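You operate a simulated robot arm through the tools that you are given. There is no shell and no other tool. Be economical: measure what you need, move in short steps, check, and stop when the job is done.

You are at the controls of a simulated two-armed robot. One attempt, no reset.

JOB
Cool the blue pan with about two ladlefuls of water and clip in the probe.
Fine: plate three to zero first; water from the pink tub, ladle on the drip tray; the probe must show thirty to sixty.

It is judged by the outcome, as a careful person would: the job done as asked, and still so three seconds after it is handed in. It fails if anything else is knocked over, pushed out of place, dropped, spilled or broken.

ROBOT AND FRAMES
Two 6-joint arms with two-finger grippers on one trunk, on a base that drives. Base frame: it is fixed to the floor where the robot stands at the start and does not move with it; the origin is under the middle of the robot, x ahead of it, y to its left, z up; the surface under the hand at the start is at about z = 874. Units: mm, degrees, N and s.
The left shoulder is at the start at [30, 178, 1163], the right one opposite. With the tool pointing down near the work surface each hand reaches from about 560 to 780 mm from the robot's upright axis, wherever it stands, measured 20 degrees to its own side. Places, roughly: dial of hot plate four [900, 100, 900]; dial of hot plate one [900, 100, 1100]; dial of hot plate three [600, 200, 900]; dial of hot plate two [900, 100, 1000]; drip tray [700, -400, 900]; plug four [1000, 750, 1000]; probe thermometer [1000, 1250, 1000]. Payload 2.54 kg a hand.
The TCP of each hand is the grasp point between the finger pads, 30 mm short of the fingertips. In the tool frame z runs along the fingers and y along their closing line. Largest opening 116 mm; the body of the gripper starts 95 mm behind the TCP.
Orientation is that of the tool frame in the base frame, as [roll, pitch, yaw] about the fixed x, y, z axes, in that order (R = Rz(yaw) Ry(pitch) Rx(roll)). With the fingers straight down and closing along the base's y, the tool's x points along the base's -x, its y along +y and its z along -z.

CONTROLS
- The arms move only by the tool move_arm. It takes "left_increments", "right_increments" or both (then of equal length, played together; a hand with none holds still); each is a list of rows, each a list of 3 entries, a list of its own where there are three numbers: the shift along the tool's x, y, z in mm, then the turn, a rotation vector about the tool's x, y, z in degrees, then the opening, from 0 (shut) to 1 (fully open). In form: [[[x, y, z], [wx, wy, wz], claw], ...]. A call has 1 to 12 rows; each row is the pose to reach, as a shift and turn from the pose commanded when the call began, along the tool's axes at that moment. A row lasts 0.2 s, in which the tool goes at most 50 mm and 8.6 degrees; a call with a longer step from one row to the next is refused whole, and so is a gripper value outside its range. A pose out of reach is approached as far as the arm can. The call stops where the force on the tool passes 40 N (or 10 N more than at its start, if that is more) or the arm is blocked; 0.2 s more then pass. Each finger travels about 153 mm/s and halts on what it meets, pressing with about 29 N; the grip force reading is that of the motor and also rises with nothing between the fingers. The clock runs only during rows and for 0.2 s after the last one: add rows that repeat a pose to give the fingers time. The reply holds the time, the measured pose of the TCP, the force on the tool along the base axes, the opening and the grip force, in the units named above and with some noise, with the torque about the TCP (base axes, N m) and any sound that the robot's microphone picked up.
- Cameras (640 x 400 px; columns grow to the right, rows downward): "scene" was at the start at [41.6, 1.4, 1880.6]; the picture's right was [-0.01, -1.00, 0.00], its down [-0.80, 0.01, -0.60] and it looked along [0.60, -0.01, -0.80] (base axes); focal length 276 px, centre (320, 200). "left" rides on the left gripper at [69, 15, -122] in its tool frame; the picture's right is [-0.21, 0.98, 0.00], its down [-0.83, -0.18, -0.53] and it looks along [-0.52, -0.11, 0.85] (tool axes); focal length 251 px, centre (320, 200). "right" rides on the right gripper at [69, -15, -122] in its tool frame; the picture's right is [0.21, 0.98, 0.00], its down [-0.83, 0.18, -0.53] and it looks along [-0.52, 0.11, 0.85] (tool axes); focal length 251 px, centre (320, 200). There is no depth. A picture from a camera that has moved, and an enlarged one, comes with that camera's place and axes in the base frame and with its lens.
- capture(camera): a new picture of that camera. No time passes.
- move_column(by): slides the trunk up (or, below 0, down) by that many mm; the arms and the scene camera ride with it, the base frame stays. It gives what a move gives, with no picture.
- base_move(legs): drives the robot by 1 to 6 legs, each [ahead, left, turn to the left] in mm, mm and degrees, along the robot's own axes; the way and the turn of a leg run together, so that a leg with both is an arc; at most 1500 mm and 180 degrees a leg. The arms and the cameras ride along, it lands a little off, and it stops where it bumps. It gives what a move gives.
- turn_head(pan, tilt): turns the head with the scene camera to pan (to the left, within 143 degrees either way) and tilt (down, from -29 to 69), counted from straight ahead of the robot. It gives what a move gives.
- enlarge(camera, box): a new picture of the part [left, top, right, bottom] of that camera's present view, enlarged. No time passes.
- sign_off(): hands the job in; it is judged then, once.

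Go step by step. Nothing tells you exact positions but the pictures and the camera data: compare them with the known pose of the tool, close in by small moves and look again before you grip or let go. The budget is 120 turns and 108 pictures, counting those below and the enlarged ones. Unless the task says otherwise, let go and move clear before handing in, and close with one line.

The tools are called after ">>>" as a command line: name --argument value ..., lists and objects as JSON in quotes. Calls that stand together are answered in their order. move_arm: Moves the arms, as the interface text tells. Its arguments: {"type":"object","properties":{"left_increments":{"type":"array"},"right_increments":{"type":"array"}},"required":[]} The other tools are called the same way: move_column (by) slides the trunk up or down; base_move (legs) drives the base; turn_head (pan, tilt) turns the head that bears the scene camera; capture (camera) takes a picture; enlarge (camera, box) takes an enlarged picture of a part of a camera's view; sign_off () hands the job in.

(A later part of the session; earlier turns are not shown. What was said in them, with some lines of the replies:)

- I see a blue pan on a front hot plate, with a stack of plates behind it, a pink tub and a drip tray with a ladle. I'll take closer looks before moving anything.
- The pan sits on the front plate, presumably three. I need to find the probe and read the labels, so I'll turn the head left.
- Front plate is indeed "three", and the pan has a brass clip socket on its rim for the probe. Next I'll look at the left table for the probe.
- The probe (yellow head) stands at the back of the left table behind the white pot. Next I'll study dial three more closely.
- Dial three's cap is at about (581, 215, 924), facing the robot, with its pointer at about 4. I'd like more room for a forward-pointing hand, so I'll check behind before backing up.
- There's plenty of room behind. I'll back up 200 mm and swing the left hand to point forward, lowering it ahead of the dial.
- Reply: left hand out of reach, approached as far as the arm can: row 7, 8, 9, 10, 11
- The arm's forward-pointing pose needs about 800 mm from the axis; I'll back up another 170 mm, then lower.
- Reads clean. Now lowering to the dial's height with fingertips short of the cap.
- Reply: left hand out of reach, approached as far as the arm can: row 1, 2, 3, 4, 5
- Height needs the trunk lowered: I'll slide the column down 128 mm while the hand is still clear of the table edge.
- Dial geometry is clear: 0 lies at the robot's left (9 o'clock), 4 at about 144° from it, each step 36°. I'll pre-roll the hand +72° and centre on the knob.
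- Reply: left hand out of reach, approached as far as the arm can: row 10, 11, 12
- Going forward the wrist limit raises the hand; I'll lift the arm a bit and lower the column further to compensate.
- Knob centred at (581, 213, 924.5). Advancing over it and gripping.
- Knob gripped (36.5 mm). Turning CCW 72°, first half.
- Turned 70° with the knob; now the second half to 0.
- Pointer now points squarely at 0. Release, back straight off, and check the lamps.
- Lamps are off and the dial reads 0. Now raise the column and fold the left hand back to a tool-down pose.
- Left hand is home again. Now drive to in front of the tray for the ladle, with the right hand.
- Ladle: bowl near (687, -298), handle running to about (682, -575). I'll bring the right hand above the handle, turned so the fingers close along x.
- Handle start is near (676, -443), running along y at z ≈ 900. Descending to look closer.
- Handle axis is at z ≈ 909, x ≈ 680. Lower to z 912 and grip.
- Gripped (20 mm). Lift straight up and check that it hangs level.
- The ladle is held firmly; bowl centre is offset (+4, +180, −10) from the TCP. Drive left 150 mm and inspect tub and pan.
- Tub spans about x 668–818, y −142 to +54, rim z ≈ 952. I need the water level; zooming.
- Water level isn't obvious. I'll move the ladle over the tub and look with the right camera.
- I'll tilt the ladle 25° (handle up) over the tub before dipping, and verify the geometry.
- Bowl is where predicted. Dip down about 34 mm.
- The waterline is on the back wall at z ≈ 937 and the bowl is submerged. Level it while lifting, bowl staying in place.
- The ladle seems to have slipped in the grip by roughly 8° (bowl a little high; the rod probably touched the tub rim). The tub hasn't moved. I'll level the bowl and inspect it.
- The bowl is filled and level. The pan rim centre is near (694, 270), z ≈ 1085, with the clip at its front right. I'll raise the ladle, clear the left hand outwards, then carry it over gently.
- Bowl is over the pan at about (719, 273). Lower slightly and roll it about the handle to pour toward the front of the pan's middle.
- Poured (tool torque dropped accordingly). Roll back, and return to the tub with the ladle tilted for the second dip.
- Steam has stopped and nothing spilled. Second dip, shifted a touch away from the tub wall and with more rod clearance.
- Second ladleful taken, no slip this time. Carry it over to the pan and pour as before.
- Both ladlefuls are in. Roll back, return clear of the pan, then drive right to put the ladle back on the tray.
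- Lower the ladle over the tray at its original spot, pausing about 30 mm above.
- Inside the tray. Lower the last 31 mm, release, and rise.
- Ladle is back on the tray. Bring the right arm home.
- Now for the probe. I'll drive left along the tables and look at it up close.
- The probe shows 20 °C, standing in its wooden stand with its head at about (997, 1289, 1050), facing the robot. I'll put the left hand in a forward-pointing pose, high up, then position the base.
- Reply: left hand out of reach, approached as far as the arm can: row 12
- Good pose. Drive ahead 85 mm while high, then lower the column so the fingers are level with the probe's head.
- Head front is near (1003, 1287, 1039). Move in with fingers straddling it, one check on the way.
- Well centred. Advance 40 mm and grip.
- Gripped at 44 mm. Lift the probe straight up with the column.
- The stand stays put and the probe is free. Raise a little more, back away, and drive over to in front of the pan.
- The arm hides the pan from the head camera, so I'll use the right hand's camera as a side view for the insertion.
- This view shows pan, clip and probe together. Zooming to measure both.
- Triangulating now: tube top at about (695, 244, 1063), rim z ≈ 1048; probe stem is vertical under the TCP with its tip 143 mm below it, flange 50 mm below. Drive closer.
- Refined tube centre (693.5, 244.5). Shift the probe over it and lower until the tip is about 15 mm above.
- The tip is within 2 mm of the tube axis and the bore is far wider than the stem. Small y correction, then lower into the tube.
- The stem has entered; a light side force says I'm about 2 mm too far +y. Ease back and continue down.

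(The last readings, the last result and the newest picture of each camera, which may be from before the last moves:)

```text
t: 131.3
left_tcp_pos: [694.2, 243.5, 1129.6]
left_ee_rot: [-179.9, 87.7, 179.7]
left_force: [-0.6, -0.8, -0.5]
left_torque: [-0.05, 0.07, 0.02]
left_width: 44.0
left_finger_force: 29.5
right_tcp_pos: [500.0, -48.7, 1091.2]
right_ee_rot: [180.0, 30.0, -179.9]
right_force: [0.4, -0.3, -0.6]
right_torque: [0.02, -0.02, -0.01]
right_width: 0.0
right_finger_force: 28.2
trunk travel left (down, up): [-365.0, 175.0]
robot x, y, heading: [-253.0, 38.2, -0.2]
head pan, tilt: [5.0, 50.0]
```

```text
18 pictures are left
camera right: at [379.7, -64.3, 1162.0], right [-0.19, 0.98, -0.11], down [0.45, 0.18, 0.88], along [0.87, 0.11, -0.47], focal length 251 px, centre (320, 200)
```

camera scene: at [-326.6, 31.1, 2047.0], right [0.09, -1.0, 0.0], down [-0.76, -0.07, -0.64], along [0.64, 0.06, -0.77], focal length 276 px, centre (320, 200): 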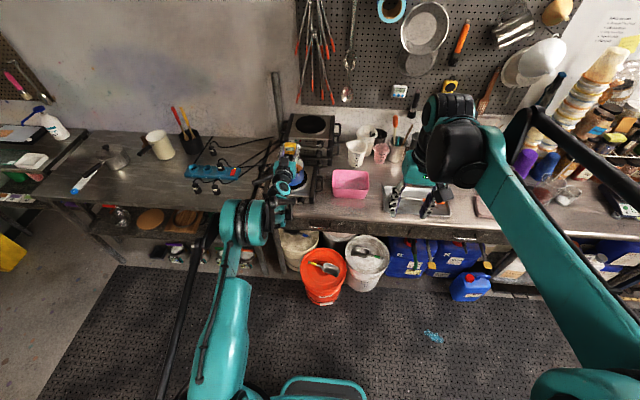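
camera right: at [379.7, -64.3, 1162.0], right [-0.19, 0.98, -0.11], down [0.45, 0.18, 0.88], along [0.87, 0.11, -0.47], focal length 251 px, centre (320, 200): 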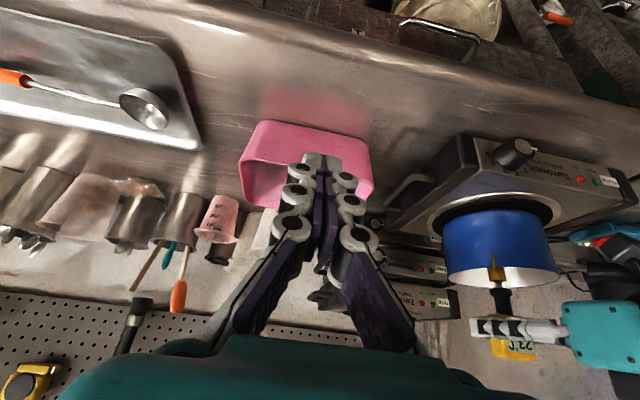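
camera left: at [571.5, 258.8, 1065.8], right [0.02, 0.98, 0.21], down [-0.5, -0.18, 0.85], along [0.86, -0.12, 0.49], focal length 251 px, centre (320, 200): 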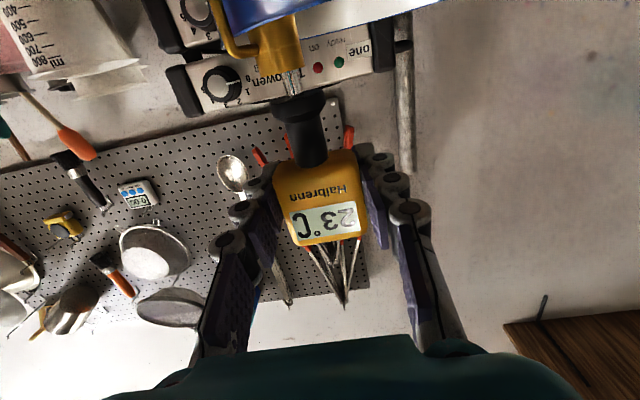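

The display already climbs (23 °C). About 15 mm more until the flange seats.

>>> move_column --by -12

>>> enlarge --camera "left" --box '[200, 0, 400, 260]'

```text
t: 131.9
left_tcp_pos: [693.0, 243.3, 1119.2]
left_ee_rot: [180.0, 87.8, 179.6]
left_force: [-0.6, -1.2, 6.6]
left_torque: [-0.09, -0.01, 0.05]
left_width: 44.2
left_finger_force: 29.1
right_tcp_pos: [500.1, -49.2, 1080.5]
right_ee_rot: [180.0, 30.1, -180.0]
right_force: [-0.3, -0.6, 0.1]
right_torque: [-0.05, 0.01, -0.02]
right_width: 0.0
right_finger_force: 28.1
trunk travel left (down, up): [-353.0, 187.0]
robot x, y, heading: [-249.1, 35.4, -0.2]
head pan, tilt: [5.0, 50.0]
```

```text
1.54 times, centred on (300, 130) of left
camera zoom: at [570.8, 258.8, 1054.7], right [0.01, 0.98, 0.21], down [-0.5, -0.18, 0.85], along [0.86, -0.12, 0.49], focal length 387 px, centre (351, 308)
```

zoom: 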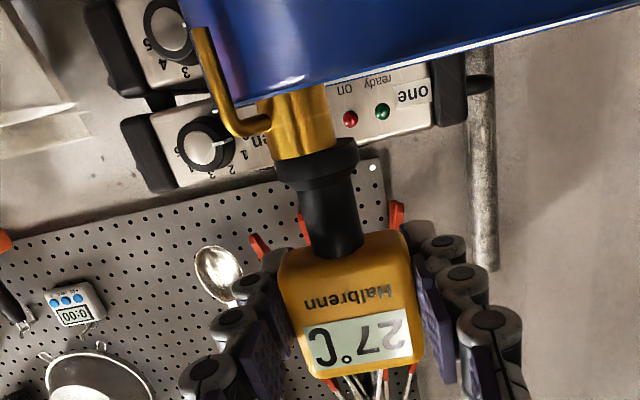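

The flange is seated (6.6 N) and reads 27 °C rising. One gentle extra push to be sure it clips.

>>> move_column --by -2.5

>>> enlarge --camera "left" --box '[200, 0, 400, 260]'

```text
t: 132.4
left_tcp_pos: [692.9, 243.3, 1118.3]
left_ee_rot: [179.4, 87.9, 179.1]
left_force: [4.6, -2.3, 21.1]
left_torque: [-0.09, -0.45, -0.04]
left_width: 44.1
left_finger_force: 29.2
right_tcp_pos: [499.8, -48.4, 1077.1]
right_ee_rot: [-180.0, 30.1, 179.9]
right_force: [-0.7, 0.1, 0.2]
right_torque: [0.0, 0.02, 0.0]
right_width: 0.0
right_finger_force: 29.1
trunk travel left (down, up): [-350.0, 190.0]
robot x, y, heading: [-249.9, 35.6, -0.2]
head pan, tilt: [5.0, 50.0]
```

```text
1.54 times, centred on (300, 130) of left
camera zoom: at [570.1, 258.5, 1053.5], right [0.01, 0.98, 0.21], down [-0.5, -0.18, 0.84], along [0.86, -0.12, 0.49], focal length 387 px, centre (351, 308)
```

zoom: 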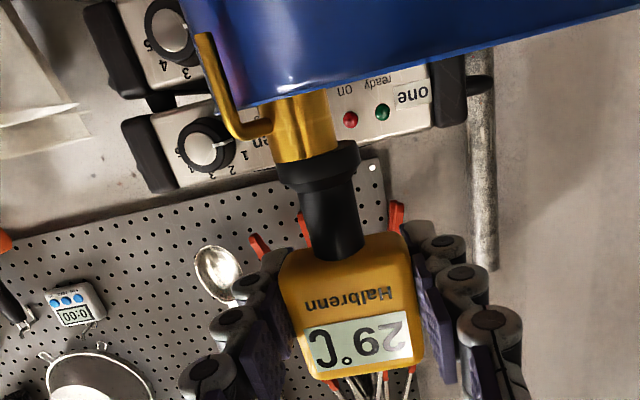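

Fully seated. Relieve the pressure, open the fingers evenly and back straight out.

>>> move_column --by 2.5

>>> move_arm --left_increments '[[[0, 0, 0], [0, 0, 0], 0.45], [[0, 0, 0], [0, 0, 0], 0.55], [[0, 0, 0], [0, 0, 0], 0.7], [[0, 0, 0], [0, 0, 0], 0.7], [[0, 0, -20], [0, 0, 0], 0.7], [[0, 0, -45], [0, 0, 0], 0.7]]'

>>> capture --camera "left"

```text
t: 132.9
left_tcp_pos: [694.0, 243.7, 1118.2]
left_ee_rot: [179.7, 87.7, 179.2]
left_force: [-3.1, -0.6, 5.1]
left_torque: [-0.08, 0.11, 0.05]
left_width: 44.3
left_finger_force: 29.2
right_tcp_pos: [499.8, -48.8, 1079.6]
right_ee_rot: [-180.0, 30.1, -180.0]
right_force: [0.7, -0.2, 0.1]
right_torque: [-0.02, 0.02, -0.01]
right_width: 0.0
right_finger_force: 28.9
trunk travel left (down, up): [-353.0, 187.0]
robot x, y, heading: [-252.6, 34.2, 0.3]
head pan, tilt: [5.0, 50.0]
```

```text
t: 134.3
left_tcp_pos: [648.7, 242.9, 1120.4]
left_ee_rot: [-179.4, 87.8, -179.9]
left_force: [0.0, -0.9, 0.1]
left_torque: [0.05, 0.03, 0.03]
left_width: 81.2
left_finger_force: 0.0
right_tcp_pos: [499.5, -47.4, 1078.8]
right_ee_rot: [-179.9, 30.0, 179.9]
right_force: [-1.1, -0.7, -0.9]
right_torque: [0.04, -0.03, 0.0]
right_width: 0.0
right_finger_force: 28.3
trunk travel left (down, up): [-353.0, 187.0]
robot x, y, heading: [-253.8, 37.8, -0.2]
head pan, tilt: [5.0, 50.0]
```

```text
15 pictures are left
camera left: at [525.4, 259.1, 1055.8], right [0.01, 0.98, 0.21], down [-0.5, -0.18, 0.85], along [0.86, -0.12, 0.49], focal length 251 px, centre (320, 200)
```

left: 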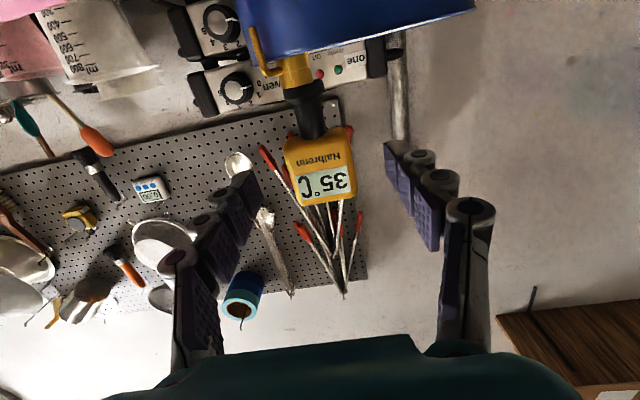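

Released; the probe stands in the clip and reads 35 °C, still rising. I'll back away and watch where it settles.

>>> base_move --legs '[[-170, 0, 0]]'

>>> turn_head --pan 12 --tilt 50

>>> enlarge --camera "left" --box '[240, 0, 420, 140]'

>>> capture --camera "scene"

```text
t: 135.8
left_tcp_pos: [478.4, 243.7, 1120.6]
left_ee_rot: [-179.8, 87.8, 179.7]
left_force: [-0.9, 0.7, -0.1]
left_torque: [-0.02, 0.06, -0.02]
left_width: 81.3
left_finger_force: 0.0
right_tcp_pos: [330.1, -48.0, 1079.1]
right_ee_rot: [-180.0, 30.2, 179.9]
right_force: [-0.3, -0.3, 0.6]
right_torque: [0.01, -0.03, 0.07]
right_width: 0.1
right_finger_force: 28.8
trunk travel left (down, up): [-353.0, 187.0]
robot x, y, heading: [-422.3, 37.6, -0.0]
head pan, tilt: [5.0, 50.0]
```

```text
t: 136.4
left_tcp_pos: [479.9, 243.3, 1120.1]
left_ee_rot: [-179.8, 87.6, 179.8]
left_force: [0.1, 0.6, 0.2]
left_torque: [0.01, 0.02, 0.01]
left_width: 81.2
left_finger_force: 0.1
right_tcp_pos: [331.1, -47.9, 1079.1]
right_ee_rot: [-179.9, 30.0, 179.9]
right_force: [-0.1, 0.1, -0.3]
right_torque: [0.03, -0.01, -0.05]
right_width: 0.0
right_finger_force: 28.7
trunk travel left (down, up): [-353.0, 187.0]
robot x, y, heading: [-422.9, 34.0, -0.0]
head pan, tilt: [12.0, 50.0]
```

```text
2.86 times, centred on (330, 70) of left
camera zoom: at [356.3, 259.1, 1055.5], right [0.02, 0.98, 0.21], down [-0.5, -0.18, 0.85], along [0.86, -0.12, 0.49], focal length 718 px, centre (291, 571)
```

zoom: 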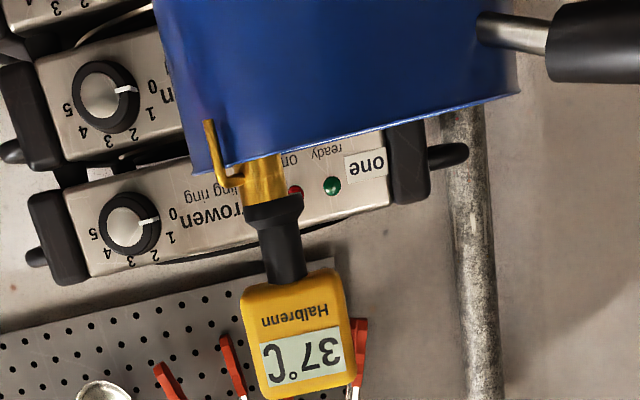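

```text
13 pictures are left
camera scene: at [-378.0, 53.7, 1863.0], right [0.21, -0.98, 0.0], down [-0.75, -0.16, -0.64], along [0.63, 0.13, -0.77], focal length 276 px, centre (320, 200)
```

scene: 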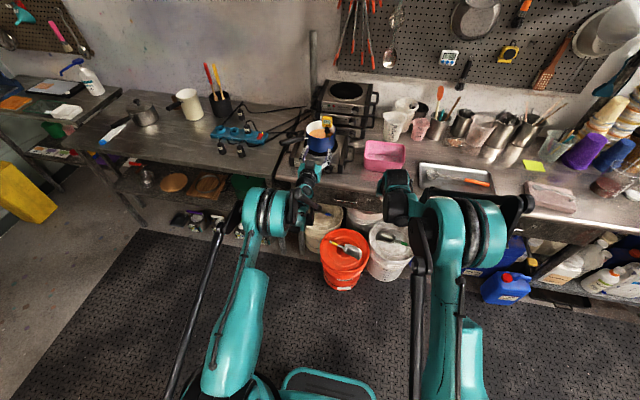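

37 °C and flattening. Let a few seconds pass and read again.

>>> move_arm --left_increments '[[[0, 0, 0], [0, 0, 0], 0.7], [[0, 0, 0], [0, 0, 0], 0.7], [[0, 0, 0], [0, 0, 0], 0.7], [[0, 0, 0], [0, 0, 0], 0.7], [[0, 0, 0], [0, 0, 0], 0.7], [[0, 0, 0], [0, 0, 0], 0.7], [[0, 0, 0], [0, 0, 0], 0.7], [[0, 0, 0], [0, 0, 0], 0.7], [[0, 0, 0], [0, 0, 0], 0.7], [[0, 0, 0], [0, 0, 0], 0.7], [[0, 0, 0], [0, 0, 0], 0.7], [[0, 0, 0], [0, 0, 0], 0.7]]'

>>> move_arm --left_increments '[[[0, 0, 0], [0, 0, 0], 0.7], [[0, 0, 0], [0, 0, 0], 0.7], [[0, 0, 0], [0, 0, 0], 0.7], [[0, 0, 0], [0, 0, 0], 0.7], [[0, 0, 0], [0, 0, 0], 0.7], [[0, 0, 0], [0, 0, 0], 0.7], [[0, 0, 0], [0, 0, 0], 0.7], [[0, 0, 0], [0, 0, 0], 0.7], [[0, 0, 0], [0, 0, 0], 0.7], [[0, 0, 0], [0, 0, 0], 0.7], [[0, 0, 0], [0, 0, 0], 0.7], [[0, 0, 0], [0, 0, 0], 0.7]]'

>>> enlarge --camera "left" --box '[240, 0, 420, 140]'

>>> enlarge --camera "scene" --box '[260, 70, 500, 220]'

```text
t: 139.0
left_tcp_pos: [478.9, 243.6, 1119.8]
left_ee_rot: [-179.8, 87.7, 179.8]
left_force: [0.4, 0.3, -0.4]
left_torque: [-0.03, 0.03, 0.04]
left_width: 81.2
left_finger_force: 0.0
right_tcp_pos: [331.5, -48.3, 1080.0]
right_ee_rot: [-179.9, 30.0, 179.9]
right_force: [-0.4, 0.1, 0.4]
right_torque: [0.0, 0.02, 0.04]
right_width: 0.0
right_finger_force: 28.6
trunk travel left (down, up): [-353.0, 187.0]
robot x, y, heading: [-423.2, 36.7, -0.1]
head pan, tilt: [12.0, 50.0]
```

```text
t: 141.6
left_tcp_pos: [479.4, 243.5, 1120.6]
left_ee_rot: [-179.7, 87.7, 179.8]
left_force: [-0.7, 0.1, 0.3]
left_torque: [-0.01, 0.01, 0.03]
left_width: 81.3
left_finger_force: 0.0
right_tcp_pos: [330.8, -48.3, 1079.2]
right_ee_rot: [-180.0, 30.0, 179.9]
right_force: [0.0, 0.7, -0.2]
right_torque: [-0.01, 0.0, 0.02]
right_width: 0.0
right_finger_force: 28.6
trunk travel left (down, up): [-353.0, 187.0]
robot x, y, heading: [-421.0, 37.0, -0.0]
head pan, tilt: [12.0, 50.0]
```

```text
2.86 times, centred on (330, 70) of left
camera zoom: at [356.4, 259.2, 1055.4], right [0.02, 0.98, 0.21], down [-0.5, -0.18, 0.85], along [0.86, -0.12, 0.49], focal length 718 px, centre (291, 571)
```

zoom: 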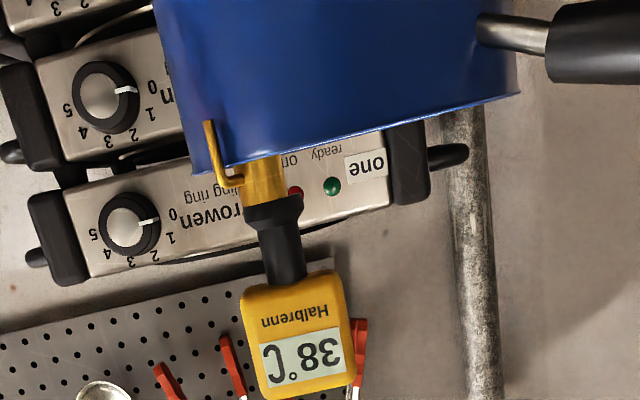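

```text
2.67 times, centred on (380, 145) of scene
camera zoom: at [-377.7, 53.9, 1863.0], right [0.21, -0.98, 0.0], down [-0.75, -0.16, -0.64], along [0.63, 0.13, -0.77], focal length 735 px, centre (160, 347)
```

zoom: 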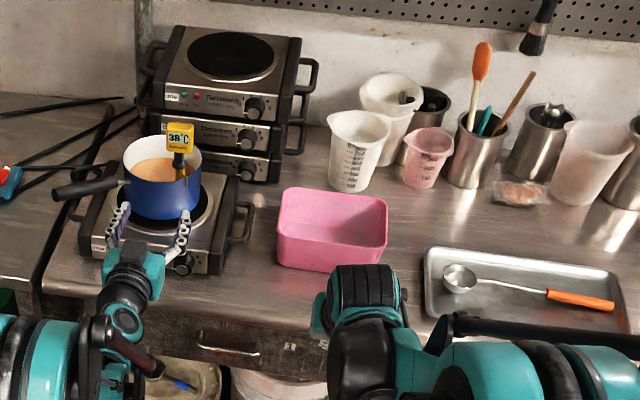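

The probe has settled at 38 °C in the clip, dial three is at 0 with its lamps off, the ladle lies on the drip tray, and both hands are clear. Handing in.

>>> sign_off

```text
The job is handed in.
```

The blue pan is cooled with two ladlefuls from the pink tub, plate three is at zero, the ladle is on the drip tray, and the probe is seated in its clip, steady at 38 °C.
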